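You operate a simulated robot arm through the tools that you are given. There is no shell and no other tool. Be economical: measure what you need, move in short steps, check, and stop when the job is done.

You are at the controls of a simulated two-armed robot. One attempt, no reset.

TASK
Turn the drops dial to 10 drops. Put the core piece marked "27" from the draining board on the left end of the steel table and the core piece that says "65" on the open end of the green bench. Put the jar labelled "clay" from the green bench on top of the taped carton there and the jar labelled "gravel" on top of the white box. Fetch the white pad and set it on the third shelf from the bottom of the wire rack. Fetch the felt block and set it on the top of the side bench scale. Take the oil tray and put it on the long bench. Any order will do. Set down upright: jar.

It is judged by the outcome, as a careful person would: the job done as asked, and still so three seconds after it is handed in. It fails if anything else is knocked over, pushed out of place, dropped, spilled or broken.

THE ROBOT
Two 7-joint arms with fingered hands on one trunk, on a base that drives. Base frame: it is fixed to the floor where the robot stands at the start and does not move with it; the origin is under the middle of the robot, x ahead of it, y to its left, z up; the surface under the hand at the start is at about z = 860. Readings come in mm, rad, newtons and seconds.
The left shoulder is at the start at [11, 152, 1355], the right one opposite. With the tool pointing down near the work surface each hand reaches from about 100 to 720 mm from the robot's upright axis, wherever it stands, measured 20 degrees to its own side. Places, roughly: core piece [-1500, 1500, 1000]; drops dial [700, 100, 1000]; felt block (5x5x4 cm) [-1900, 500, 900]; jar [-2250, 1500, 1000]; left end of the steel table [-2000, -1400, 800]; long bench [800, -800, 900]; oil tray [-2000, 500, 750]; open end of the green bench [-2100, 700, 900]; taped carton (17x14x12 cm) [-2100, 1400, 900]; third shelf of the wire rack [900, 1200, 1500]; top of the side bench scale [-2200, 300, 900]; white box (20x13x6 cm) [-2300, 1700, 900]; white pad (7x5x3 cm) [-2400, 500, 900]. Payload 3.8 kg a hand.
Tool frame (each hand has its own): the origin (TCP) lies between the finger pads and is the grasp point; the fingertips stand 30 mm ahead of it; z points along the fingers, y is the line along which they close. The gripper opens to 104 mm. The gripper's body begins 35 mm behind the TCP. The gripper is a hand of 5 fingers: y runs from the thumb to the fingers, the wrist lies at [-15, -104, -178] in the tool frame, and closing takes about 1.5 s.
Orientation is told as [roll, pitch, yaw] about the base's x, y, z axes, in that order, counted from this pose: with the fingers straight down and the wrist toward the robot, the tool's x, y and z point along [0, 1, 0], [1, 0, 0] and [0, 0, -1] of the base frame.

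THE INTERFACE
- The arms move only by the tool arm_command. It takes "left_deltas", "right_deltas" or both (then of equal length, played together; a hand with none holds still); each is a list of rows, each a list of 3 entries, a list of its own where there are three numbers: the shift along the base's x, y, z in mm, then the turn, a rotation vector about the base's x, y, z in degrees, then the closure, from 0 (fully open) to 1 (shut). In form: [[[dx, dy, dz], [rx, ry, rz], jaw], ...]. A call has 1 to 20 rows; each row shifts and turns the commanded pose from where the row before left it. Rows are played at 5 a second. More than 50 mm and 0.15 rad between two rows, or a gripper value outside its range, and nothing of the call is played. Where a pose cannot be reached the arm comes as near as it can. A force on the tool above 40 N (or 10 N above the force at the start of the call, whichever is more), or a blocked arm, ends the call early, and 0.2 s more pass. The fingers move at their own pace (about 72 mm/s each) and stop on an object; they squeeze with about 28 N. The grip force told is the motor's: it shows also when the fingers shut on nothing. Time passes only in rows, and 0.2 s behind the last, so rows that do not move let the fingers close. The reply holds the time, the measured pose of the TCP, the force on the tool along the base axes, the opening and the grip force, in the units named above and with some noise, with the torque about the TCP (base axes, N m) and any sound that the robot's microphone picked up.
- Cameras (640 x 400 px; columns grow to the right, rows downward): "scene" is now at [87.7, -10, 1503.5]; the picture's right is [-0.10, -0.99, 0.00], its down [-0.60, 0.06, -0.80] and it looks along [0.80, -0.08, -0.60] (base axes); focal length 232 px, centre (320, 200). "left" rides on the left gripper at [-80, -78, -141] in its tool frame; the picture's right is [-0.78, -0.30, 0.56], its down [0.53, -0.78, 0.33] and it looks along [0.33, 0.56, 0.76] (tool axes); focal length 247 px, centre (320, 200). "right" rides on the right gripper at [80, -78, -141] in its tool frame; the picture's right is [-0.78, 0.30, -0.56], its down [-0.53, -0.78, 0.33] and it looks along [-0.33, 0.56, 0.76] (tool axes); focal length 247 px, centre (320, 200).
- capture(camera): a new picture of that camera. It takes no simulated time.
- raise_lower(by): slides the trunk up (or, below 0, down) by that many mm; the arms and the scene camera ride with it, the base frame stays. It gives what a move gives, with no picture.
- base_move(legs): drives the robot by 1 to 6 legs, each [ahead, left, turn to the left] in mm, mm and rad, along the robot's own axes; the way and the turn of a leg run together, so that a leg with both is an arc; at most 1500 mm and 3.142 rad a leg. The arms and the cameras ride along, it lands a little off, and it stops where it bumps. It gives what a move gives.
- grasp_type(shape, hand): the hand has 5 fingers and takes this shape, open, in about a second: jaw (thumb against the fingers, like two jaws); tri (thumb and two fingers); tip (a fingertip pinch); poke (one finger out to press); point (the index stretched); flat (the hand flat); cup (the hand cupped); fist (a fist). The gripper value then closes the fingers along that shape, each until it touches; the sizes above hold for jaw. It gives what a move gives, with no picture.
- head_to(pan, tilt): turns the head with the scene camera to pan (to the left, within 1.396 rad either way) and tilt (down, from -0.506 to 1.204), counted from straight ahead of the robot. It gives what a move gives.
- point_at(camera, pixels): there is no depth. For up to 12 entries [column, row, z] of the newest picture of that camera ("zoom" is the newest enlarged one), the place [x, y] in the base frame at which the ray of that pixel passes the height z, good to about 3 mm. It takes no simulated time.
- close_up(camera, box): a new picture of the part [left, top, right, bottom] of that camera's present view, enlarged. It takes no simulated time.
- close_job(): hands the job in; it is judged then, once.

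Work in short steps. Measure before you move; look again where a grasp or a placing could have gone wrong, and mend it. You have 145 turns and 178 pictures in all, those below and enlarged ones among them. Open the grippers and draw the arms clear of the work before you hand the job in, unless the task says otherwise.

The tools are called after "Emit:" as name(argument=value, ...) on one line, values as JSON. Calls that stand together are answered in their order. arm_command: Moves the arms, as the interface text tells. Its arguments: {"type":"object","properties":{"left_deltas":{"type":"array","items":{"type":"array"}},"right_deltas":{"type":"array","items":{"type":"array"}}},"required":[]} The other tools are called the same way: raise_lower (by) slides the trunk up or down; grasp_type (shape, hand) gives the hand a shape; base_move (legs) drives the base; head_to (pan, tilt) turns the head that bears the scene camera; capture (camera) takes a picture; point_at (camera, pixels) gives the place at which the rays of pixels pass given heights; close_up (camera, box) takes an enlarged picture of a part of a camera's view; close_job () hands the job in.

At the start:

```text
t: 0.0
left_eef_pos: [496.5, 143.9, 1281.1]
left_orientation: [-0.001, -0.001, 0.001]
left_wrist_force: [0.6, -0.4, 1.2]
left_wrist_torque: [-0.01, -0.02, 0.0]
left_grip_width: 103.5
left_gripper_force: 0.1
left_shape: jaw
right_eef_pos: [461.9, -181.8, 1344.3]
right_orientation: [-0.001, -0.001, -0.001]
right_wrist_force: [-0.1, -0.4, 0.1]
right_wrist_torque: [0.02, 0.03, -0.05]
right_grip_width: 103.7
right_gripper_force: 0.1
right_shape: jaw
trunk travel left (down, up): [-425.0, 31.0]
robot x, y, heading: [0.6, 4.0, -0.005]
head pan, tilt: [-0.103, 0.641]
```

scene: 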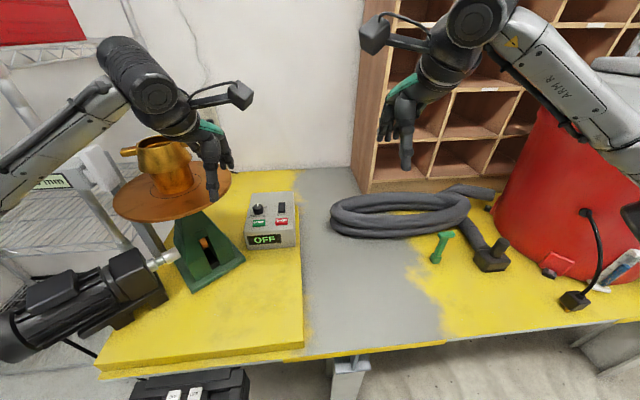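
right: 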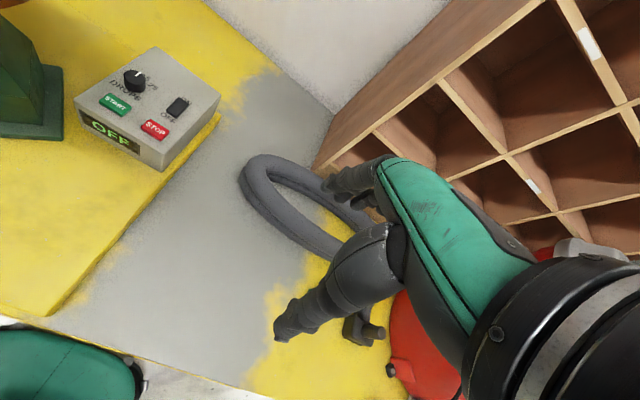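
left: 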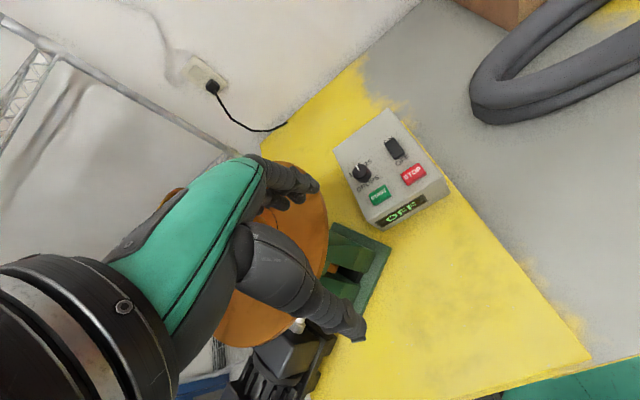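

The control box with the drops dial sits around (270,220) in the scene view. I take enlarged views of it to read the dial.

Emit:
close_up(camera="left", box=[320, 100, 460, 240])

Emit:
close_up(camera="scene", box=[230, 180, 310, 255])

Emit:
close_up(camera="right", box=[70, 40, 230, 180])

```text
2.86 times, centred on (390, 170) of left
```

zoom: 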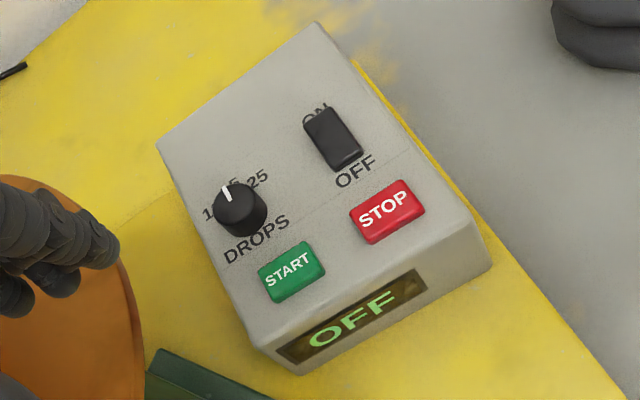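

```text
5.33 times, centred on (270, 218) of scene
```

zoom: 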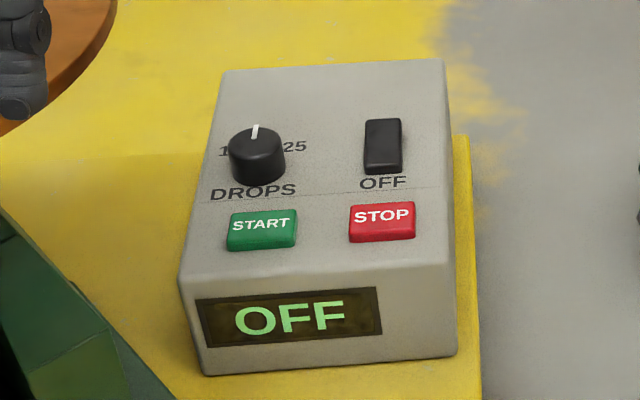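

```text
2.86 times, centred on (150, 110) of right
```

zoom: 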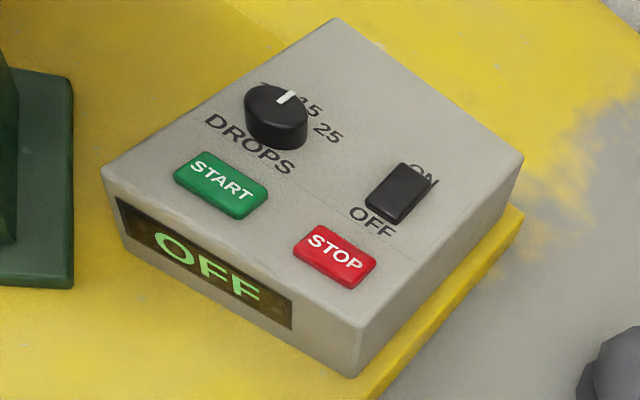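

The dial shows "1_ 15 25" partly hidden. I locate the dial and box corners at plausible heights.

Emit:
point_at(camera="scene", pixels=[[257, 211, 950], [257, 211, 1000], [255, 247, 900], [265, 247, 880], [281, 248, 860], [281, 221, 960]])

Emit:
point_at(camera="left", pixels=[[361, 173, 950], [361, 173, 1000], [379, 195, 960], [413, 176, 960], [379, 195, 940], [413, 176, 940]])

Emit:
point_at(camera="right", pixels=[[136, 80, 950], [136, 80, 1000], [115, 104, 960], [155, 129, 960], [115, 104, 940], [155, 129, 940]])

```text
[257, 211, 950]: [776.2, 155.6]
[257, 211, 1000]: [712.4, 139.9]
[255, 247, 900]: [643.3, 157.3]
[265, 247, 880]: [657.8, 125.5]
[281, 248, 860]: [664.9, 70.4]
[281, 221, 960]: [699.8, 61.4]
```

```text
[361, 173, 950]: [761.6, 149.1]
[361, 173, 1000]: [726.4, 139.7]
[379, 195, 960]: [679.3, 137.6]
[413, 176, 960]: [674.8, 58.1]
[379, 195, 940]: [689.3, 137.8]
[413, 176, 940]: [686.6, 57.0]
```

```text
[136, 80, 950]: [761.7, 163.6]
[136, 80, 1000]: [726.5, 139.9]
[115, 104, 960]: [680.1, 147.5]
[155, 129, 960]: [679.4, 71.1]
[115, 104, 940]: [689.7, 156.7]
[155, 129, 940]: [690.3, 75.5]
```

The dial sits near (726,140) with its top at about z 1000, but the knob hides some labels. I tilt the left hand so its camera looks steeply down on the dial.

Emit:
arm_command(left_deltas=[[[40, 0, -20], [-4, 7, 0], 0], [[40, 0, -20], [-4, 7, 0], 0], [[40, 0, -20], [-4, 7, 0], 0], [[0, 0, 0], [-4, 7, 0], 0], [[0, 0, 0], [0, 0, 0], 0]])

Emit:
capture(camera="left")

```text
t: 1.2
left_eef_pos: [619.5, 140.0, 1222.8]
left_orientation: [-0.307, 0.481, -0.078]
left_wrist_force: [2.2, -3.4, 2.9]
left_wrist_torque: [0.07, -0.2, -0.21]
left_grip_width: 104.0
left_gripper_force: 0.1
left_shape: jaw
right_eef_pos: [462.6, -181.9, 1344.1]
right_orientation: [-0.001, -0.001, 0.001]
right_wrist_force: [-1.0, 0.1, 0.5]
right_wrist_torque: [-0.01, 0.03, 0.04]
right_grip_width: 103.4
right_gripper_force: 0.1
right_shape: jaw
trunk travel left (down, up): [-425.0, 31.0]
robot x, y, heading: [0.7, 2.3, -0.002]
head pan, tilt: [-0.103, 0.641]
```

```text
171 pictures are left
```

left: 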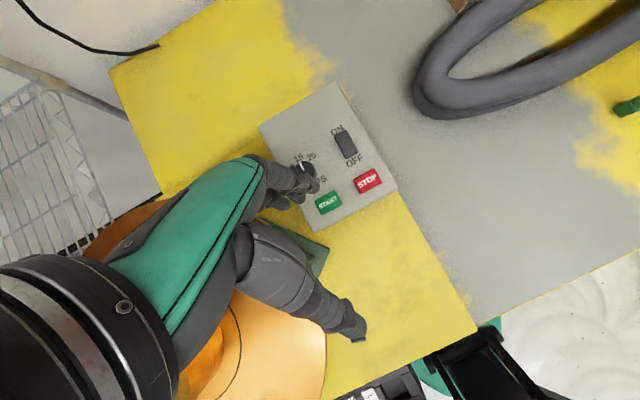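

The thumb hides the dial's left half at (305,170). I shift the hand to the left and up so it clears the view.

Emit:
arm_command(left_deltas=[[[0, 30, 20], [0, 0, 0], 0], [[-10, 30, 0], [0, 0, 0], 0], [[0, 0, 0], [0, 0, 0], 0]])

Emit:
close_up(camera="left", box=[290, 80, 450, 220])

```text
t: 1.8
left_eef_pos: [613.1, 173.7, 1241.9]
left_orientation: [-0.323, 0.475, -0.116]
left_wrist_force: [8.9, -16.7, -2.8]
left_wrist_torque: [-0.84, -0.13, -1.09]
left_grip_width: 104.1
left_gripper_force: 0.0
left_shape: jaw
right_eef_pos: [463.7, -188.3, 1342.9]
right_orientation: [0.004, 0.004, -0.007]
right_wrist_force: [-0.2, -1.0, -0.1]
right_wrist_torque: [-0.01, -0.01, -0.01]
right_grip_width: 103.6
right_gripper_force: 0.0
right_shape: jaw
trunk travel left (down, up): [-425.0, 31.0]
robot x, y, heading: [0.4, 1.4, -0.007]
head pan, tilt: [-0.103, 0.641]
stopped in row 2 (left hand): the force on the tool passed its limit at 49 N (the readings are from after the stop); the commanded pose is now the measured one
```

```text
2.86 times, centred on (370, 150) of left
```

zoom: 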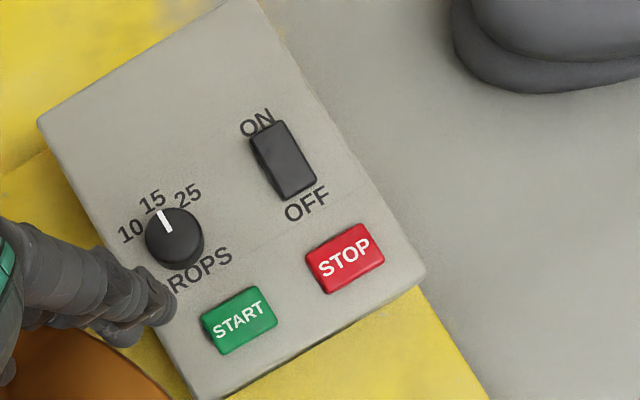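

The dial reads 10 / 15 / 25 and points at 15, so it needs about 45–50° counter-clockwise to reach 10. The left hand touched something on its left, so I back off and look for displacement.

Emit:
arm_command(left_deltas=[[[0, -30, 20], [0, 0, 0], 0], [[-40, -10, 10], [4, -7, 0], 0], [[-40, 0, 10], [4, -7, 0], 0], [[-40, 0, 0], [4, -7, 0], 0], [[0, 0, 0], [4, -7, 0], 0], [[0, 0, 0], [0, 0, 0], 0]])

Emit:
capture(camera="scene")

```text
t: 3.2
left_eef_pos: [489.7, 140.6, 1279.8]
left_orientation: [0.001, 0.003, -0.027]
left_wrist_force: [-0.2, -0.3, -0.1]
left_wrist_torque: [0.0, 0.03, -0.03]
left_grip_width: 103.9
left_gripper_force: 0.0
left_shape: jaw
right_eef_pos: [462.7, -183.2, 1344.3]
right_orientation: [0.002, 0.002, -0.005]
right_wrist_force: [0.3, -0.4, -0.2]
right_wrist_torque: [-0.01, 0.0, -0.01]
right_grip_width: 103.7
right_gripper_force: 0.1
right_shape: jaw
trunk travel left (down, up): [-425.0, 31.0]
robot x, y, heading: [2.8, 0.3, -0.005]
head pan, tilt: [-0.103, 0.641]
```

```text
169 pictures are left
```

scene: 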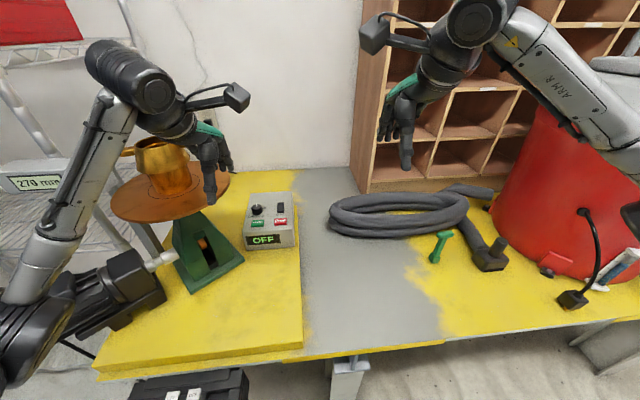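

The scene looks undisturbed. I measure the pot plate's right edge (230,190) and box details before bringing the left hand over the dial.

Emit:
point_at(camera="scene", pixels=[[230, 180, 1050], [230, 180, 1100], [187, 145, 1150], [187, 145, 1200], [212, 215, 1050], [300, 350, 870], [256, 209, 1000], [265, 250, 900]])

Emit:
arm_command(left_deltas=[[[40, 0, -25], [0, 0, 0], 0], [[40, 0, -25], [0, 0, 0], 0.2], [[40, 0, -25], [0, 0, 0], 0.4], [[40, -5, -25], [0, 0, 0], 0.5], [[20, 0, -10], [0, 0, 0], 0.5], [[0, 0, 0], [0, 0, 0], 0.5]])

Emit:
capture(camera="left")

Emit:
capture(camera="scene")

```text
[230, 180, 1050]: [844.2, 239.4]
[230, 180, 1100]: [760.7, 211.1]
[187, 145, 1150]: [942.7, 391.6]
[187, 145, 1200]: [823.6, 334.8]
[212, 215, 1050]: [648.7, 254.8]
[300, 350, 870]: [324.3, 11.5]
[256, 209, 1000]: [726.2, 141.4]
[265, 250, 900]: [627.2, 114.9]
```

```text
t: 4.1
left_eef_pos: [627.4, 141.2, 1210.8]
left_orientation: [-0.001, -0.036, -0.025]
left_wrist_force: [-5.3, 0.1, 23.6]
left_wrist_torque: [0.71, -0.13, 0.15]
left_grip_width: 52.3
left_gripper_force: 0.0
left_shape: jaw
right_eef_pos: [455.9, -183.1, 1345.8]
right_orientation: [-0.001, -0.003, -0.003]
right_wrist_force: [-0.7, 0.6, 0.4]
right_wrist_torque: [0.03, 0.0, 0.0]
right_grip_width: 103.6
right_gripper_force: 0.0
right_shape: jaw
trunk travel left (down, up): [-425.0, 31.0]
robot x, y, heading: [-0.4, 1.0, -0.0]
head pan, tilt: [-0.103, 0.641]
stopped in row 4 (left hand): the force on the tool passed its limit at 52 N (the readings are from after the stop); the commanded pose is now the measured one
```

```text
168 pictures are left
```

left: 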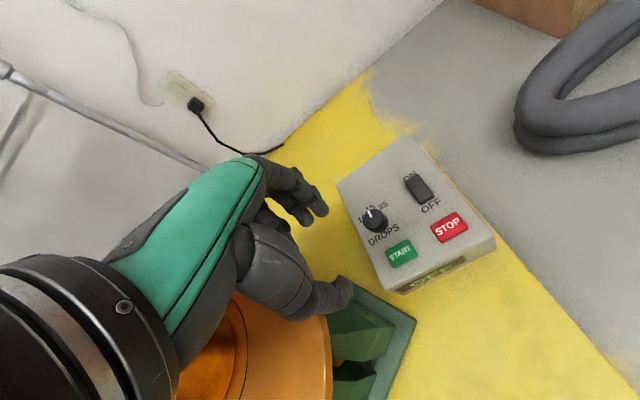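

```text
167 pictures are left
```

scene: 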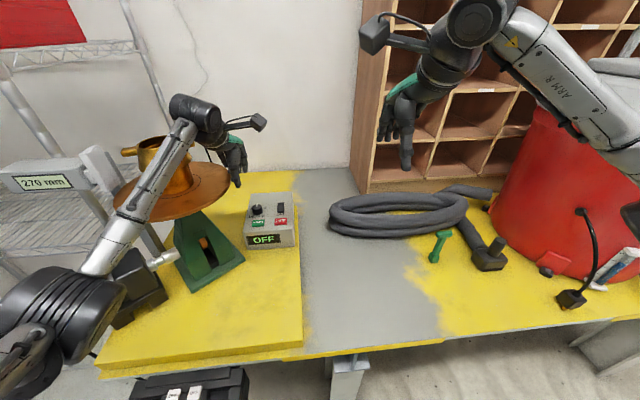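

The left forearm passes right over the pot's plate, so this approach is bad. I lift straight up and draw back, then check the pot.

Emit:
arm_command(left_deltas=[[[0, -10, 30], [0, 0, 0], 0], [[-10, -10, 30], [0, 0, 0], 0], [[-45, 0, 10], [0, 0, 0], 0], [[-45, 0, 0], [0, 0, 0], 0], [[-45, 0, 0], [0, 0, 0], 0], [[-45, 0, 0], [0, 0, 0], 0], [[-45, 0, 0], [0, 0, 0], 0], [[0, 0, 0], [0, 0, 0], 0]])

Emit:
close_up(camera="scene", box=[80, 100, 340, 300])

```text
t: 5.9
left_eef_pos: [396.7, 122.2, 1272.1]
left_orientation: [0.002, -0.02, -0.027]
left_wrist_force: [0.2, 0.0, 0.0]
left_wrist_torque: [0.03, 0.0, -0.01]
left_grip_width: 103.5
left_gripper_force: 0.1
left_shape: jaw
right_eef_pos: [464.0, -183.9, 1342.3]
right_orientation: [0.001, 0.001, -0.003]
right_wrist_force: [1.6, 0.1, 0.8]
right_wrist_torque: [0.01, 0.0, -0.04]
right_grip_width: 103.7
right_gripper_force: 0.1
right_shape: jaw
trunk travel left (down, up): [-425.0, 31.0]
robot x, y, heading: [0.6, 0.7, -0.004]
head pan, tilt: [-0.103, 0.641]
```

```text
2.00 times, centred on (210, 200) of scene
```

zoom: 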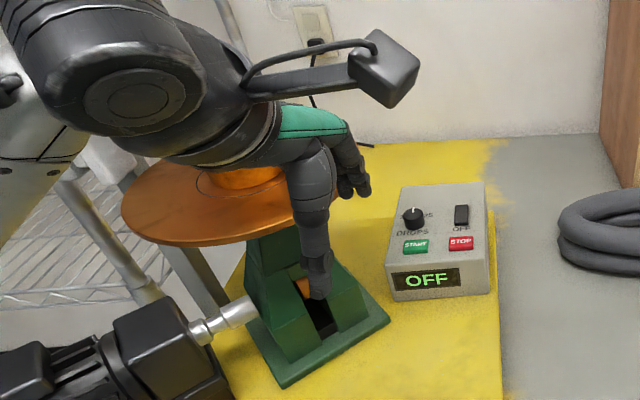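

The pump stand looks in place. I turn the base left by 0.4 rad so the right arm can approach the dial from the clear side.

Emit:
base_move(legs=[[0, 0, 0.4]])

Emit:
head_to(pan=-0.2, tilt=0.7)

Emit:
capture(camera="scene")

Emit:
capture(camera="right")

```text
t: 7.6
left_eef_pos: [313.5, 270.2, 1272.6]
left_orientation: [-0.001, -0.022, 0.386]
left_wrist_force: [-0.5, 0.1, 0.0]
left_wrist_torque: [0.02, -0.02, -0.01]
left_grip_width: 103.8
left_gripper_force: 0.0
left_shape: jaw
right_eef_pos: [497.1, 17.5, 1343.8]
right_orientation: [-0.001, 0.0, 0.41]
right_wrist_force: [-0.2, 0.2, 0.6]
right_wrist_torque: [0.01, 0.03, 0.04]
right_grip_width: 103.5
right_gripper_force: 0.1
right_shape: jaw
trunk travel left (down, up): [-425.0, 31.0]
robot x, y, heading: [1.4, -2.3, 0.407]
head pan, tilt: [-0.103, 0.641]
```

```text
t: 8.2
left_eef_pos: [313.6, 271.0, 1272.3]
left_orientation: [0.001, -0.022, 0.386]
left_wrist_force: [0.0, 0.2, 0.1]
left_wrist_torque: [-0.01, -0.01, 0.01]
left_grip_width: 103.9
left_gripper_force: 0.0
left_shape: jaw
right_eef_pos: [496.7, 16.5, 1344.5]
right_orientation: [0.001, -0.001, 0.408]
right_wrist_force: [0.0, -0.7, 0.3]
right_wrist_torque: [-0.01, 0.03, 0.0]
right_grip_width: 103.7
right_gripper_force: 0.1
right_shape: jaw
trunk travel left (down, up): [-425.0, 31.0]
robot x, y, heading: [2.6, 1.1, 0.411]
head pan, tilt: [-0.201, 0.7]
```

```text
165 pictures are left
```

scene: 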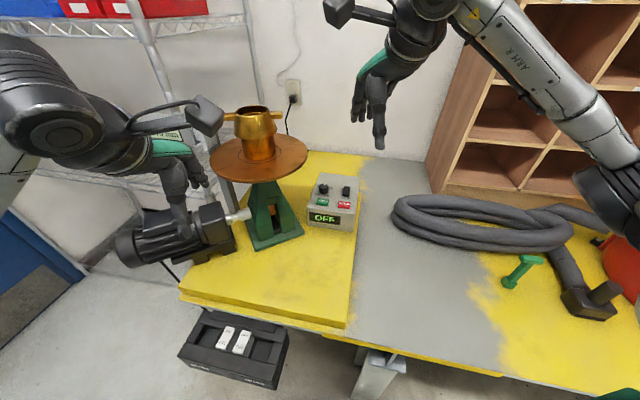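

```text
164 pictures are left
```

right: 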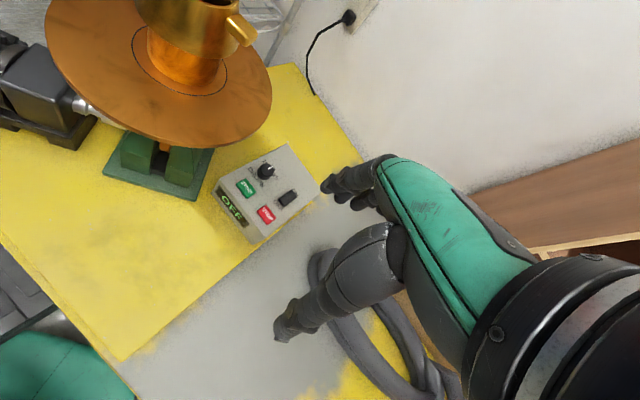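

The right arm now has a clear path. I bring the right hand towards the dial, half-closed, stopping short and above to measure.

Emit:
arm_command(right_deltas=[[[40, 15, -30], [0, 0, 0], 0.2], [[40, 20, -40], [0, 0, 0], 0.4], [[35, 20, -40], [0, 0, 0], 0.5], [[30, 20, -40], [0, 0, 0], 0.5], [[0, 0, -20], [0, 0, 0], 0.5], [[0, 0, 0], [0, 0, 0], 0.5]])

Emit:
capture(camera="right")

Emit:
capture(camera="scene")

```text
refused: row 1 steps farther than a row can; nothing moved
```

```text
163 pictures are left
```

right: 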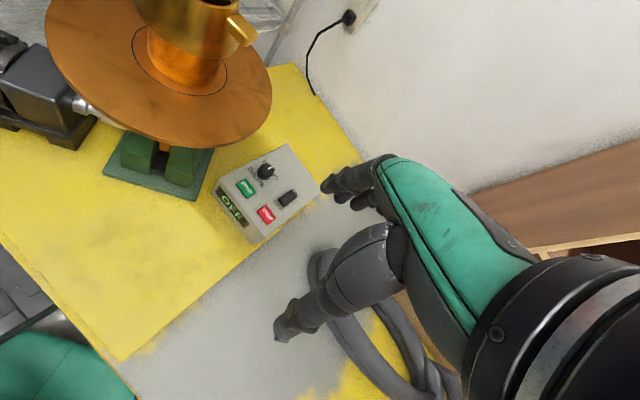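

```text
162 pictures are left
```

scene: 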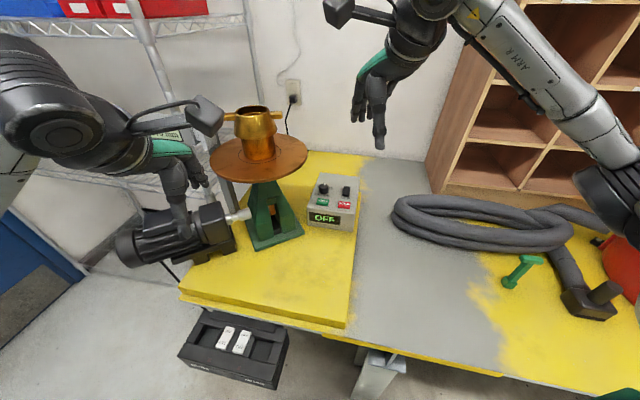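

The step was too long (limit 50 mm); same path with shorter steps.

Emit:
arm_command(right_deltas=[[[30, 15, -30], [0, 0, 0], 0.2], [[30, 20, -30], [0, 0, 0], 0.4], [[30, 20, -30], [0, 0, 0], 0.5], [[30, 20, -30], [0, 0, 0], 0.5], [[20, 0, -40], [0, 0, 0], 0.5], [[0, 0, -30], [0, 0, 0], 0.5], [[0, 0, 0], [0, 0, 0], 0.5]])

Emit:
capture(camera="right")

Emit:
capture(camera="scene")

```text
t: 9.8
left_eef_pos: [313.3, 271.5, 1272.5]
left_orientation: [0.0, -0.023, 0.386]
left_wrist_force: [0.5, 0.1, 0.1]
left_wrist_torque: [0.03, 0.01, 0.0]
left_grip_width: 103.8
left_gripper_force: 0.0
left_shape: jaw
right_eef_pos: [637.8, 90.7, 1154.1]
right_orientation: [0.0, 0.0, 0.409]
right_wrist_force: [-0.5, 0.1, 0.6]
right_wrist_torque: [-0.02, 0.02, 0.03]
right_grip_width: 52.4
right_gripper_force: 0.2
right_shape: jaw
trunk travel left (down, up): [-425.0, 31.0]
robot x, y, heading: [0.7, -1.5, 0.406]
head pan, tilt: [-0.201, 0.7]
```

```text
161 pictures are left
```

right: 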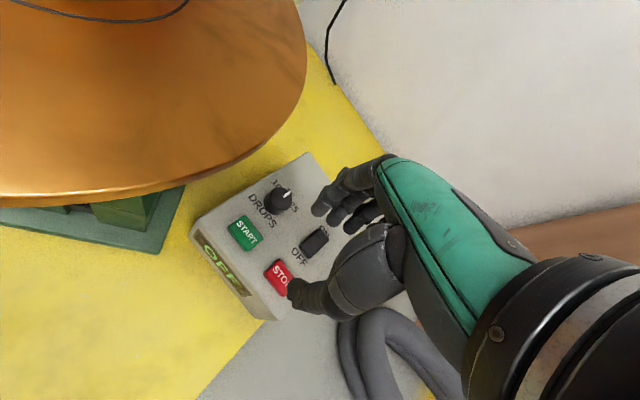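

```text
160 pictures are left
```

scene: 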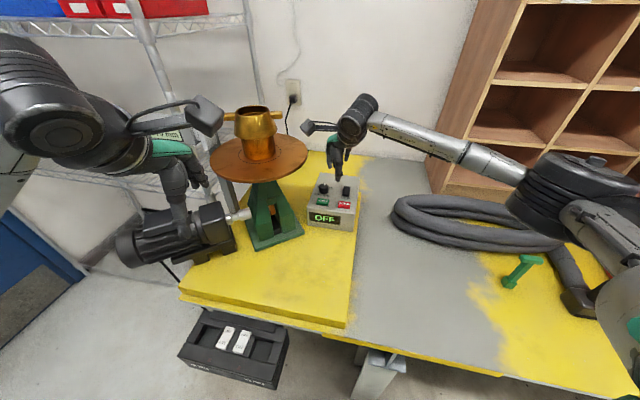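

The hand is clear of the plate; the knob shows at (281,199). I measure it from both cameras.

Emit:
close_up(camera="right", box=[190, 150, 350, 290])

Emit:
point_at(camera="right", pixels=[[280, 197, 1000], [280, 197, 990], [280, 197, 980], [283, 206, 970], [243, 233, 980], [310, 153, 980], [192, 232, 970]])

Emit:
close_up(camera="scene", box=[290, 160, 370, 240])

```text
2.86 times, centred on (270, 220) of right
```

zoom: 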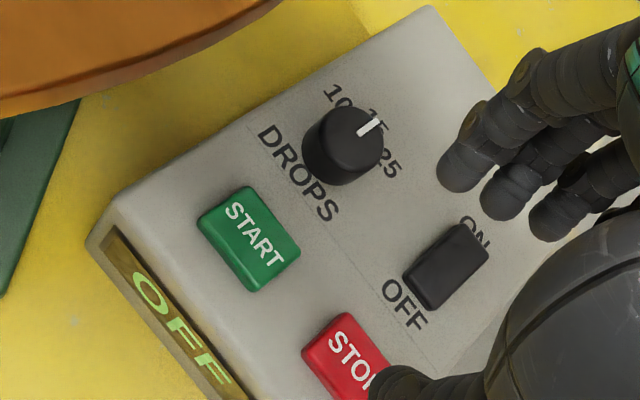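

```text
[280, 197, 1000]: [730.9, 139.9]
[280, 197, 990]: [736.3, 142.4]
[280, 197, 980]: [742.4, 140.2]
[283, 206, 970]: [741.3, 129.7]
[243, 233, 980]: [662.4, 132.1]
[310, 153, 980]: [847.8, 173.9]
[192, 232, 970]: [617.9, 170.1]
```

```text
5.00 times, centred on (330, 200) of scene
```

zoom: 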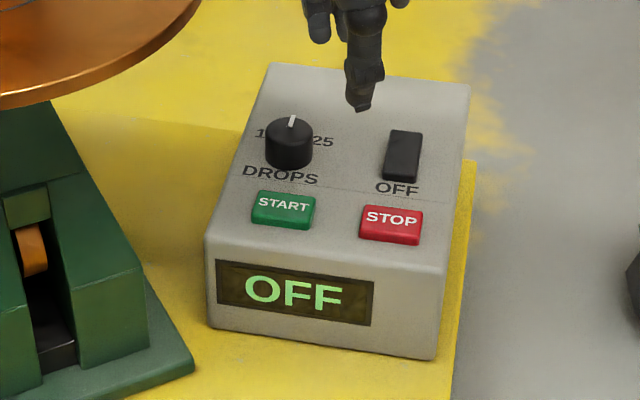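

I cross the scene-camera ray on the knob top (324,185.6) and base (324,190.5), and START centre, to fix heights.

Emit:
point_at(camera="scene", pixels=[[324, 185.6, 1000], [324, 185.6, 1010], [324, 185.6, 990], [322.5, 200.6, 990], [322.5, 200.6, 970], [300, 244, 870]])

Emit:
point_at(camera="right", pixels=[[280.5, 198, 1010], [280.5, 198, 990], [245, 233, 1000], [245, 233, 970]])

```text
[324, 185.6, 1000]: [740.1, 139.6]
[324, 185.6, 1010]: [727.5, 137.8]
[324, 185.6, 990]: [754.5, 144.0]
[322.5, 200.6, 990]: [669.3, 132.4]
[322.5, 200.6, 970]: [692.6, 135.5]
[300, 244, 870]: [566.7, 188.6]
```

```text
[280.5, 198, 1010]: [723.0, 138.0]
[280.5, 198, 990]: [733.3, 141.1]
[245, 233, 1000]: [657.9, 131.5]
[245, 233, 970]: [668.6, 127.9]
```

Knob centre ≈ (724,138), top z ≈1012. I check the plate edge clearance the same way: scene (308,155) and right (300,100).

Emit:
point_at(camera="scene", pixels=[[308, 158, 1060], [308, 158, 1100], [308, 158, 1140], [270, 184, 1060], [270, 184, 1100]])

Emit:
point_at(camera="right", pixels=[[300, 100, 1060], [300, 100, 1100], [240, 160, 1060], [240, 160, 1100], [140, 193, 1060], [140, 193, 1100]])

```text
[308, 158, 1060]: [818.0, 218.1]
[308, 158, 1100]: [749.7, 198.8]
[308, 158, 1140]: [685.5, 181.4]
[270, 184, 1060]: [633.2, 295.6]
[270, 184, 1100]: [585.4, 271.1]
```

```text
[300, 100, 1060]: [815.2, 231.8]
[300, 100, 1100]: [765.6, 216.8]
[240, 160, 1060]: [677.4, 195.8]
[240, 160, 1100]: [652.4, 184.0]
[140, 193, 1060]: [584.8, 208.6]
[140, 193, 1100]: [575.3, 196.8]
```

The plate edge is around y≈195, so I keep the hand body narrow in y: start at yaw ≈0 and turn in up to two strokes. Move above the knob at z 1085 with yaw 0.

Emit:
arm_command(right_deltas=[[[25, 10, -20], [0, 0, -7.8], 0.4], [[25, 12, -20], [0, 0, -7.8], 0.4], [[20, 12, -15], [0, 0, -7.8], 0.4], [[16, 13, -14], [0, 0, 0], 0.4], [[0, 0, 0], [0, 0, 0], 0.4]])

Emit:
capture(camera="right")

Emit:
close_up(camera="scene", box=[230, 80, 390, 240])

```text
t: 11.0
left_eef_pos: [312.2, 270.6, 1272.0]
left_orientation: [-0.001, -0.022, 0.385]
left_wrist_force: [-0.3, 0.4, -0.8]
left_wrist_torque: [-0.01, 0.01, 0.02]
left_grip_width: 104.0
left_gripper_force: 0.0
left_shape: jaw
right_eef_pos: [721.7, 138.3, 1084.6]
right_orientation: [-0.001, 0.001, 0.0]
right_wrist_force: [0.0, -0.8, 0.7]
right_wrist_torque: [0.05, -0.02, 0.01]
right_grip_width: 62.2
right_gripper_force: 0.1
right_shape: jaw
trunk travel left (down, up): [-425.0, 31.0]
robot x, y, heading: [1.0, 3.6, 0.405]
head pan, tilt: [-0.201, 0.7]
```

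```text
157 pictures are left
```

right: 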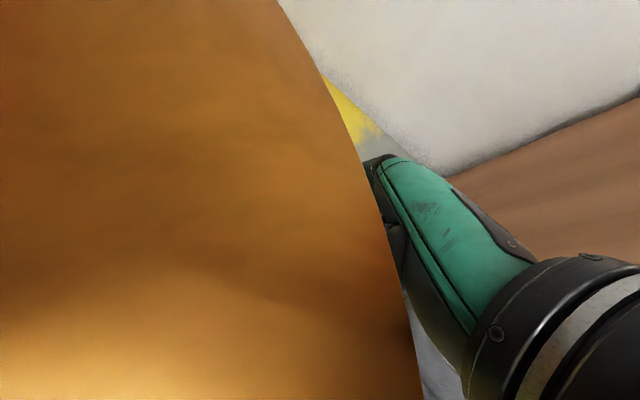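

```text
2.50 times, centred on (310, 160) of scene
```

zoom: 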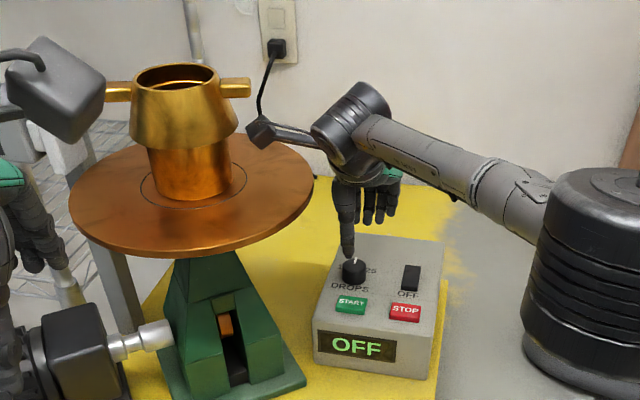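

The camera bracket hangs over the plate at yaw 0. I rotate back to yaw 0.41 (camera off the plate) and lean the hand top 8° towards −y for clearance.

Emit:
arm_command(right_deltas=[[[0, 0, 0], [0, 0, 7.8], 0.4], [[0, 0, 0], [0, 0, 7.8], 0.4], [[2, 0, 0], [0, 0, 7.8], 0.4], [[0, 0, 0], [8, 0, 0], 0.4], [[0, 0, 0], [0, 0, 0], 0.4]])

Emit:
capture(camera="right")

Emit:
close_up(camera="scene", box=[230, 80, 390, 240])

```text
t: 12.2
left_eef_pos: [314.4, 270.4, 1272.1]
left_orientation: [0.0, -0.021, 0.385]
left_wrist_force: [-0.4, -0.3, -0.5]
left_wrist_torque: [0.01, -0.02, -0.02]
left_grip_width: 103.9
left_gripper_force: 0.1
left_shape: jaw
right_eef_pos: [723.8, 139.1, 1084.7]
right_orientation: [0.131, -0.056, 0.405]
right_wrist_force: [-0.4, -0.4, -0.5]
right_wrist_torque: [-0.01, 0.0, -0.01]
right_grip_width: 62.2
right_gripper_force: 0.0
right_shape: jaw
trunk travel left (down, up): [-425.0, 31.0]
robot x, y, heading: [2.8, -3.6, 0.408]
head pan, tilt: [-0.201, 0.7]
```

```text
155 pictures are left
```

right: 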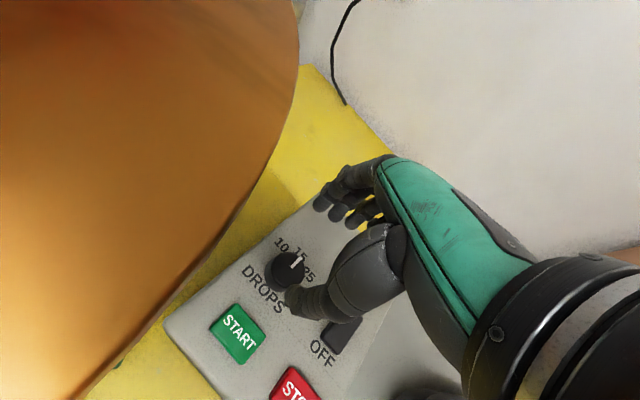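

```text
2.50 times, centred on (310, 160) of scene
```

zoom: 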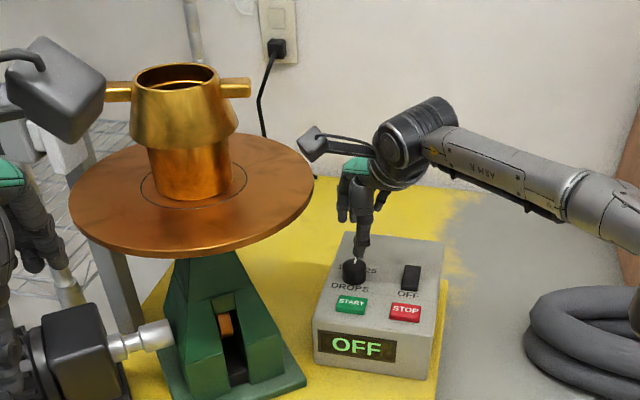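

The knob (289,265) sits just below the finger gap as computed. I descend 60 mm to TCP z≈1025.

Emit:
arm_command(right_deltas=[[[0, -1, -20], [0, 0, 0], 0.4], [[0, -1, -20], [0, 0, 0], 0.4], [[0, 0, -10], [0, 0, 0], 0.4], [[0, 0, -10], [0, 0, 0], 0.4], [[0, 0, 0], [0, 0, 0], 0.4]])

Emit:
capture(camera="right")

Emit:
close_up(camera="scene", box=[270, 120, 370, 220])

```text
t: 13.4
left_eef_pos: [313.6, 269.0, 1273.2]
left_orientation: [0.0, -0.021, 0.386]
left_wrist_force: [-0.3, -0.5, -0.1]
left_wrist_torque: [0.02, 0.01, 0.0]
left_grip_width: 103.9
left_gripper_force: 0.0
left_shape: jaw
right_eef_pos: [724.4, 136.1, 1025.3]
right_orientation: [0.127, -0.055, 0.405]
right_wrist_force: [1.3, -0.2, 4.0]
right_wrist_torque: [-0.04, 0.11, 0.03]
right_grip_width: 62.2
right_gripper_force: 0.1
right_shape: jaw
trunk travel left (down, up): [-425.0, 31.0]
robot x, y, heading: [1.7, 1.2, 0.411]
head pan, tilt: [-0.201, 0.7]
```

```text
153 pictures are left
```

right: 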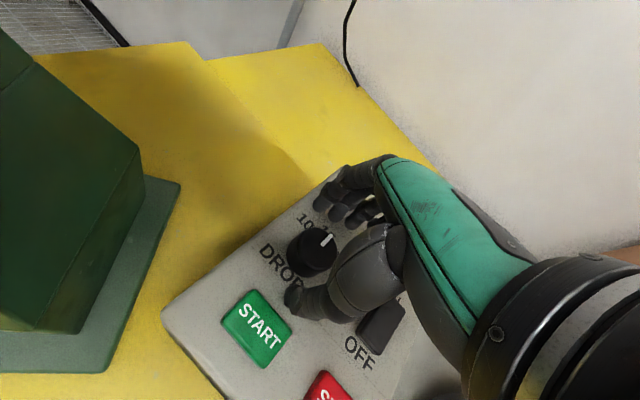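

```text
4.00 times, centred on (320, 170) of scene
```

zoom: 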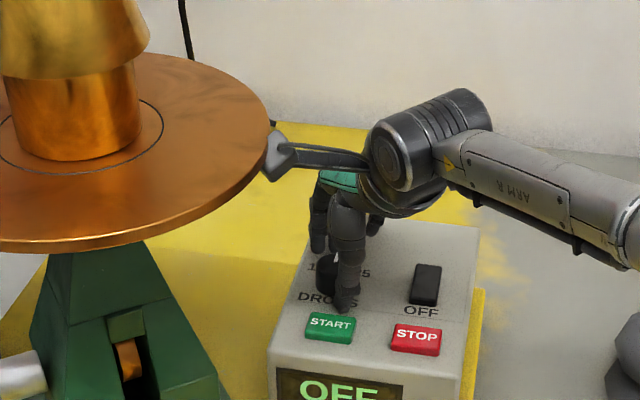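

The knob is between thumb and fingers, about 4–5 mm off to the image left. I shift by (−1.5,+4), close, and check.

Emit:
arm_command(right_deltas=[[[-1.5, 4, 0], [0, 0, 0], 0.5], [[0, 0, 0], [0, 0, 0], 0.7], [[0, 0, 0], [0, 0, 0], 0.9], [[0, 0, 0], [0, 0, 0], 0.9], [[0, 0, 0], [0, 0, 0], 0.9]])

Emit:
close_up(camera="right", box=[190, 150, 390, 350])

```text
t: 14.6
left_eef_pos: [311.4, 270.5, 1272.0]
left_orientation: [-0.004, -0.022, 0.386]
left_wrist_force: [0.1, 0.0, 0.0]
left_wrist_torque: [0.03, 0.0, 0.02]
left_grip_width: 103.8
left_gripper_force: 0.1
left_shape: jaw
right_eef_pos: [719.4, 141.0, 1024.9]
right_orientation: [0.128, -0.053, 0.404]
right_wrist_force: [-9.9, -1.9, -0.6]
right_wrist_torque: [-0.06, 0.23, -0.02]
right_grip_width: 22.6
right_gripper_force: 28.0
right_shape: jaw
trunk travel left (down, up): [-425.0, 31.0]
robot x, y, heading: [3.8, -0.4, 0.408]
head pan, tilt: [-0.201, 0.7]
```

```text
2.00 times, centred on (290, 250) of right
```

zoom: 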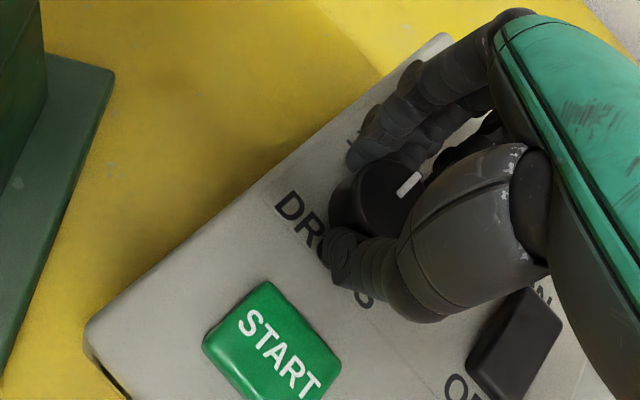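

The knob is held (width 22.6, grip 28 N). I turn counter-clockwise in 6° steps, 24° first.

Emit:
arm_command(right_deltas=[[[2, 0, 0], [0, 0, 6], 0.9], [[0, 0, 0], [0, 0, 6], 0.9], [[0, 0, 0], [0, 0, 6], 0.9], [[0, 0, 0], [0, 0, 6], 0.9], [[0, 0, 0], [0, 0, 0], 0.9]])

Emit:
close_up(camera="right", box=[190, 150, 390, 350])

Emit:
close_up(camera="scene", box=[270, 120, 370, 220])

```text
t: 15.7
left_eef_pos: [314.9, 274.0, 1271.5]
left_orientation: [-0.002, -0.019, 0.39]
left_wrist_force: [-0.4, 0.3, -0.7]
left_wrist_torque: [0.03, 0.01, -0.01]
left_grip_width: 103.8
left_gripper_force: 0.1
left_shape: jaw
right_eef_pos: [717.1, 133.8, 1029.1]
right_orientation: [0.131, -0.063, 0.582]
right_wrist_force: [2.4, 13.6, -11.4]
right_wrist_torque: [0.13, -0.08, 0.04]
right_grip_width: 20.7
right_gripper_force: 27.9
right_shape: jaw
right hand out of reach, approached as far as the arm can: row 2, 3, 4
trunk travel left (down, up): [-425.0, 31.0]
robot x, y, heading: [0.3, -3.2, 0.413]
head pan, tilt: [-0.201, 0.7]
stopped in row 5 (right hand): the force on the tool passed its limit at 44 N (the readings are from after the stop); the commanded pose is now the measured one
```

```text
2.00 times, centred on (290, 250) of right
```

zoom: 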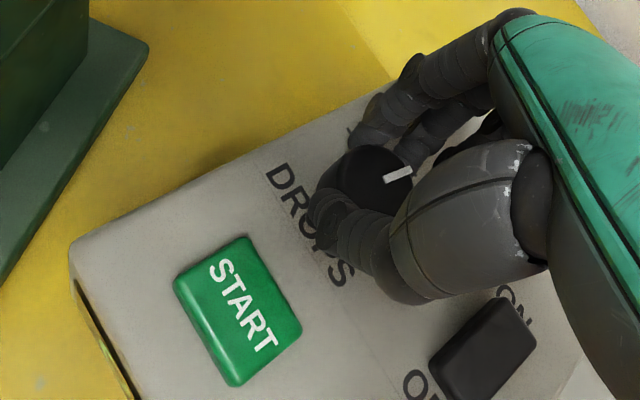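

```text
4.00 times, centred on (320, 170) of scene
```

zoom: 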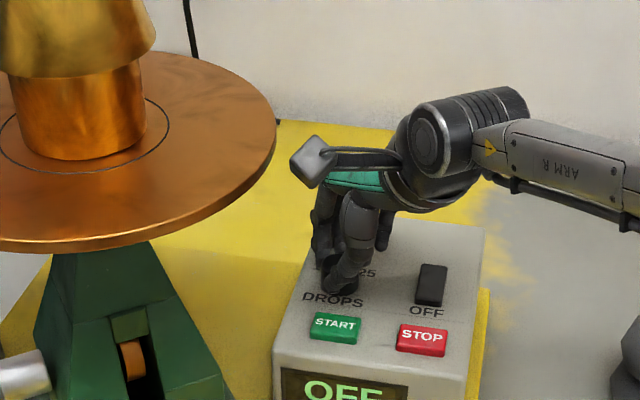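

The hand hit its reach limit and slipped; the knob still points to 15. I release, lift, and check what stands in front of the base, to drive a bit closer.

Emit:
arm_command(right_deltas=[[[0, 0, 0], [0, 0, 0], 0.4], [[0, 0, 0], [0, 0, 0], 0.4], [[0, 0, 40], [0, 0, 0], 0.4], [[0, -10, 40], [0, 0, 0], 0.4], [[-30, -20, 30], [0, 0, 0], 0.4], [[-40, -20, 10], [0, 0, 0], 0.4], [[0, 0, 0], [0, 0, 0], 0.4]])

Emit:
head_to(pan=-0.2, tilt=1.15)

Emit:
capture(camera="scene")

```text
t: 17.3
left_eef_pos: [312.0, 271.4, 1271.8]
left_orientation: [-0.002, -0.021, 0.39]
left_wrist_force: [0.1, 0.3, -1.3]
left_wrist_torque: [-0.02, 0.0, 0.0]
left_grip_width: 103.7
left_gripper_force: 0.2
left_shape: jaw
right_eef_pos: [645.7, 80.2, 1153.1]
right_orientation: [0.127, -0.065, 0.578]
right_wrist_force: [-0.4, -0.2, 0.2]
right_wrist_torque: [-0.01, 0.03, 0.0]
right_grip_width: 62.4
right_gripper_force: 0.1
right_shape: jaw
trunk travel left (down, up): [-425.0, 31.0]
robot x, y, heading: [-2.6, -1.4, 0.409]
head pan, tilt: [-0.201, 0.7]
```

```text
t: 18.2
left_eef_pos: [311.9, 271.5, 1273.2]
left_orientation: [0.001, -0.021, 0.389]
left_wrist_force: [-0.1, -0.3, -0.4]
left_wrist_torque: [-0.02, -0.01, 0.01]
left_grip_width: 103.7
left_gripper_force: 0.0
left_shape: jaw
right_eef_pos: [645.5, 79.4, 1153.2]
right_orientation: [0.127, -0.068, 0.58]
right_wrist_force: [0.1, -0.6, 0.2]
right_wrist_torque: [-0.03, 0.02, 0.0]
right_grip_width: 62.2
right_gripper_force: 0.1
right_shape: jaw
trunk travel left (down, up): [-425.0, 31.0]
robot x, y, heading: [-2.0, -1.7, 0.409]
head pan, tilt: [-0.201, 1.15]
```

```text
148 pictures are left
```

scene: 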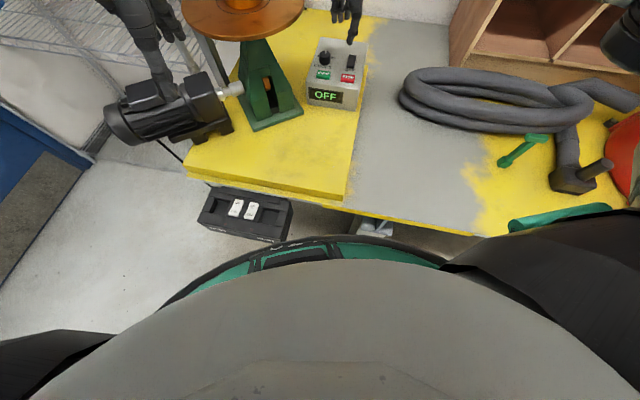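

I measure the bench edge, the robot's rim and the black box positions.

Emit:
point_at(camera="scene", pixels=[[345, 207, 860], [190, 175, 860], [345, 243, 300], [345, 243, 100], [250, 240, 300], [250, 240, 100], [250, 215, 0], [250, 215, 700], [470, 237, 860]])

```text
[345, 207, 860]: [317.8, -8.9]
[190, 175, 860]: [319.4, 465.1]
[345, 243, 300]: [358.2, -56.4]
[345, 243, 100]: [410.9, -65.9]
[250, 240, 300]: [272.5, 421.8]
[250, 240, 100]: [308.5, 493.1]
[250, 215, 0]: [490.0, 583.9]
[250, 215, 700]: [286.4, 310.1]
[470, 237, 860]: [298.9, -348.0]
```

I drive 50 mm straight in +x (base axes) to get a more comfortable reach.

Emit:
base_move(legs=[[46, -20, 0]])

Emit:
head_to(pan=-0.2, tilt=0.75)

Emit:
capture(camera="scene")

```text
t: 19.1
left_eef_pos: [351.0, 271.1, 1275.5]
left_orientation: [0.0, -0.03, 0.389]
left_wrist_force: [-0.8, 0.3, -0.1]
left_wrist_torque: [-0.01, -0.07, -0.01]
left_grip_width: 103.9
left_gripper_force: 0.0
left_shape: jaw
right_eef_pos: [683.4, 77.8, 1158.6]
right_orientation: [0.12, -0.076, 0.58]
right_wrist_force: [-1.2, -0.5, 0.4]
right_wrist_torque: [-0.01, -0.08, -0.01]
right_grip_width: 62.2
right_gripper_force: 0.0
right_shape: jaw
trunk travel left (down, up): [-425.0, 31.0]
robot x, y, heading: [44.9, 0.4, 0.41]
head pan, tilt: [-0.201, 1.15]
```

```text
t: 19.9
left_eef_pos: [362.2, 270.0, 1271.2]
left_orientation: [0.001, -0.019, 0.39]
left_wrist_force: [0.3, -0.1, 0.0]
left_wrist_torque: [-0.02, -0.02, -0.02]
left_grip_width: 103.6
left_gripper_force: 0.1
left_shape: jaw
right_eef_pos: [694.0, 77.9, 1152.6]
right_orientation: [0.13, -0.067, 0.579]
right_wrist_force: [0.6, -0.4, -0.7]
right_wrist_torque: [0.0, 0.0, 0.04]
right_grip_width: 62.1
right_gripper_force: 0.1
right_shape: jaw
trunk travel left (down, up): [-425.0, 31.0]
robot x, y, heading: [45.5, -3.7, 0.408]
head pan, tilt: [-0.201, 0.75]
```

```text
147 pictures are left
```

scene: 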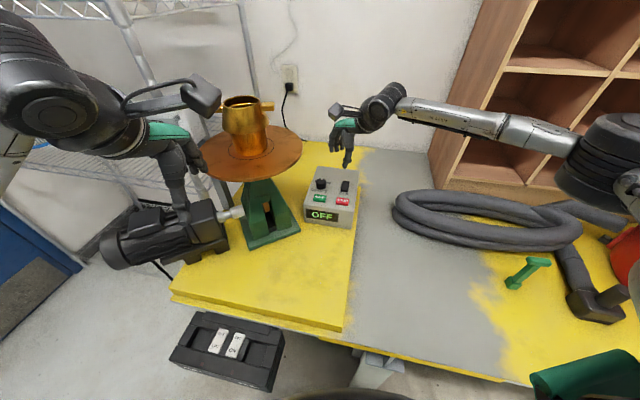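

Moved 45 mm closer with no bump. I bring the hand back above the knob at yaw ≈0.35.

Emit:
arm_command(right_deltas=[[[10, 20, -22], [0, 0, -6.5], 0.4], [[10, 20, -22], [0, 0, -6.5], 0.4], [[9, 20, -22], [0, 0, 0], 0.4], [[0, 0, 0], [0, 0, 0], 0.4]])

Emit:
close_up(camera="right", box=[190, 150, 390, 350])

Emit:
point_at(camera="zoom", pixels=[[320, 200, 1000]])

```text
t: 20.9
left_eef_pos: [361.1, 270.8, 1272.5]
left_orientation: [-0.001, -0.021, 0.388]
left_wrist_force: [0.1, 0.0, -0.3]
left_wrist_torque: [0.01, 0.0, -0.03]
left_grip_width: 103.4
left_gripper_force: 0.0
left_shape: jaw
right_eef_pos: [724.1, 136.5, 1090.9]
right_orientation: [0.127, -0.069, 0.353]
right_wrist_force: [-0.2, 0.7, -0.2]
right_wrist_torque: [0.04, -0.01, 0.01]
right_grip_width: 62.0
right_gripper_force: 0.0
right_shape: jaw
trunk travel left (down, up): [-425.0, 31.0]
robot x, y, heading: [48.1, -1.2, 0.414]
head pan, tilt: [-0.201, 0.75]
```

```text
2.00 times, centred on (290, 250) of right
```

zoom: 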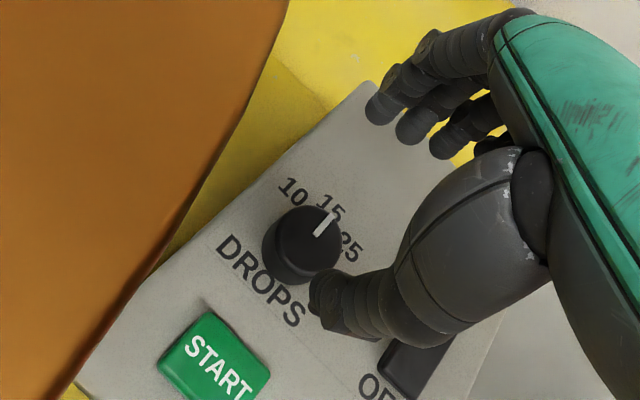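

```text
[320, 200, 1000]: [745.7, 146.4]
```

I measure the knob top centre (308,236), base and labels from this zoom view.

Emit:
point_at(camera="zoom", pixels=[[308, 236, 1012], [297, 254, 990], [290, 190, 990], [330, 205, 990], [350, 247, 990], [325, 222, 1012], [275, 232, 1012], [341, 240, 1012]])

```text
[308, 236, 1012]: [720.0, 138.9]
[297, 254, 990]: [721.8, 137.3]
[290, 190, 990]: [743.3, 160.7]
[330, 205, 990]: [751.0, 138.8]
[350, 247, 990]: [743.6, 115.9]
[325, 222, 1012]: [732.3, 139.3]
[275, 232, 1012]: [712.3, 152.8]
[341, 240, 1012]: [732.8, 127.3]
```

Knob centre (721,138), labels exactly at +45°/0/−45°. I descend to TCP (720,136,1021) and close.

Emit:
arm_command(right_deltas=[[[-4, -1, -20], [0, 0, 0], 0.4], [[0, 0, -20], [0, 0, 0], 0.4], [[0, 0, -15], [0, 0, 0], 0.4], [[0, 0, -13], [0, 0, 0], 0.4], [[0, 0, 0], [0, 0, 0], 0.6], [[0, 0, 0], [0, 0, 0], 0.9], [[0, 0, 0], [0, 0, 0], 0.9], [[0, 0, 0], [0, 0, 0], 0.9]])

Emit:
close_up(camera="right", box=[190, 150, 390, 350])

```text
t: 22.8
left_eef_pos: [355.8, 270.5, 1274.3]
left_orientation: [-0.002, -0.025, 0.389]
left_wrist_force: [0.6, 0.1, -0.2]
left_wrist_torque: [-0.03, 0.0, -0.04]
left_grip_width: 103.9
left_gripper_force: 0.1
left_shape: jaw
right_eef_pos: [714.1, 136.9, 1022.7]
right_orientation: [0.129, -0.071, 0.353]
right_wrist_force: [-5.0, -1.2, 22.8]
right_wrist_torque: [-0.14, 0.3, 0.03]
right_grip_width: 27.9
right_gripper_force: 28.2
right_shape: jaw
trunk travel left (down, up): [-425.0, 31.0]
robot x, y, heading: [50.0, -3.1, 0.411]
head pan, tilt: [-0.201, 0.75]
```

```text
2.00 times, centred on (290, 250) of right
```

zoom: 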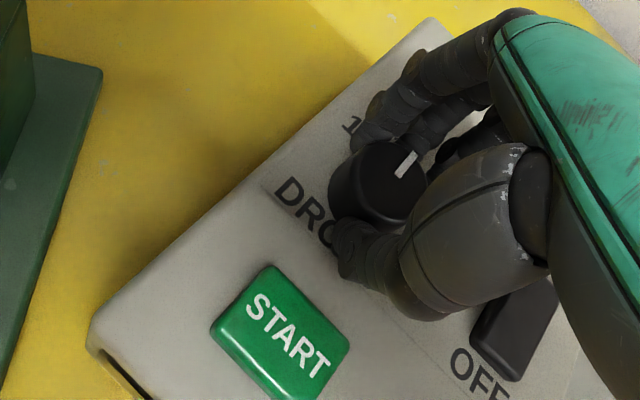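

The grip is well centred. I ease up 2 mm and turn CCW in 5° steps about the knob axis, 25° first.

Emit:
arm_command(right_deltas=[[[0, 0, 2], [0, 0, 0], 1], [[0.3, -0.4, 0], [0, 0, 5], 1], [[0.3, -0.4, 0], [0, 0, 5], 1], [[0.3, -0.4, 0], [0, 0, 5], 1], [[0.3, -0.4, 0], [0, 0, 5], 1], [[0.3, -0.4, 0], [0, 0, 5], 1], [[0, 0, 0], [0, 0, 0], 1]])

Emit:
close_up(camera="right", box=[190, 150, 390, 350])

```text
t: 24.4
left_eef_pos: [359.7, 270.2, 1273.3]
left_orientation: [0.001, -0.021, 0.387]
left_wrist_force: [0.4, 0.2, 0.3]
left_wrist_torque: [0.03, -0.01, 0.01]
left_grip_width: 103.6
left_gripper_force: 0.0
left_shape: jaw
right_eef_pos: [716.8, 134.6, 1023.1]
right_orientation: [0.125, -0.072, 0.741]
right_wrist_force: [-1.7, -3.2, 11.4]
right_wrist_torque: [0.04, 0.04, -0.06]
right_grip_width: 28.3
right_gripper_force: 27.6
right_shape: jaw
trunk travel left (down, up): [-425.0, 31.0]
robot x, y, heading: [44.1, -1.5, 0.408]
head pan, tilt: [-0.201, 0.75]
```

```text
2.00 times, centred on (290, 250) of right
```

zoom: 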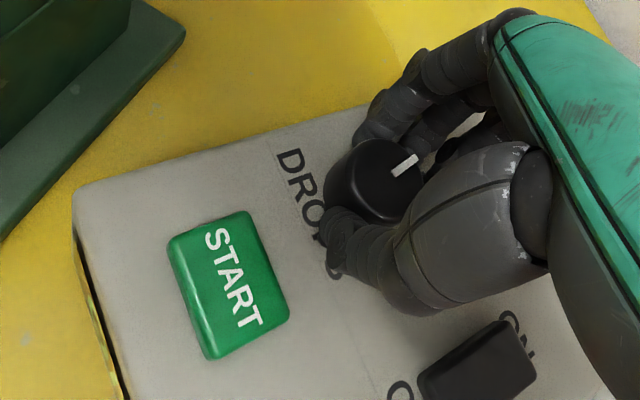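

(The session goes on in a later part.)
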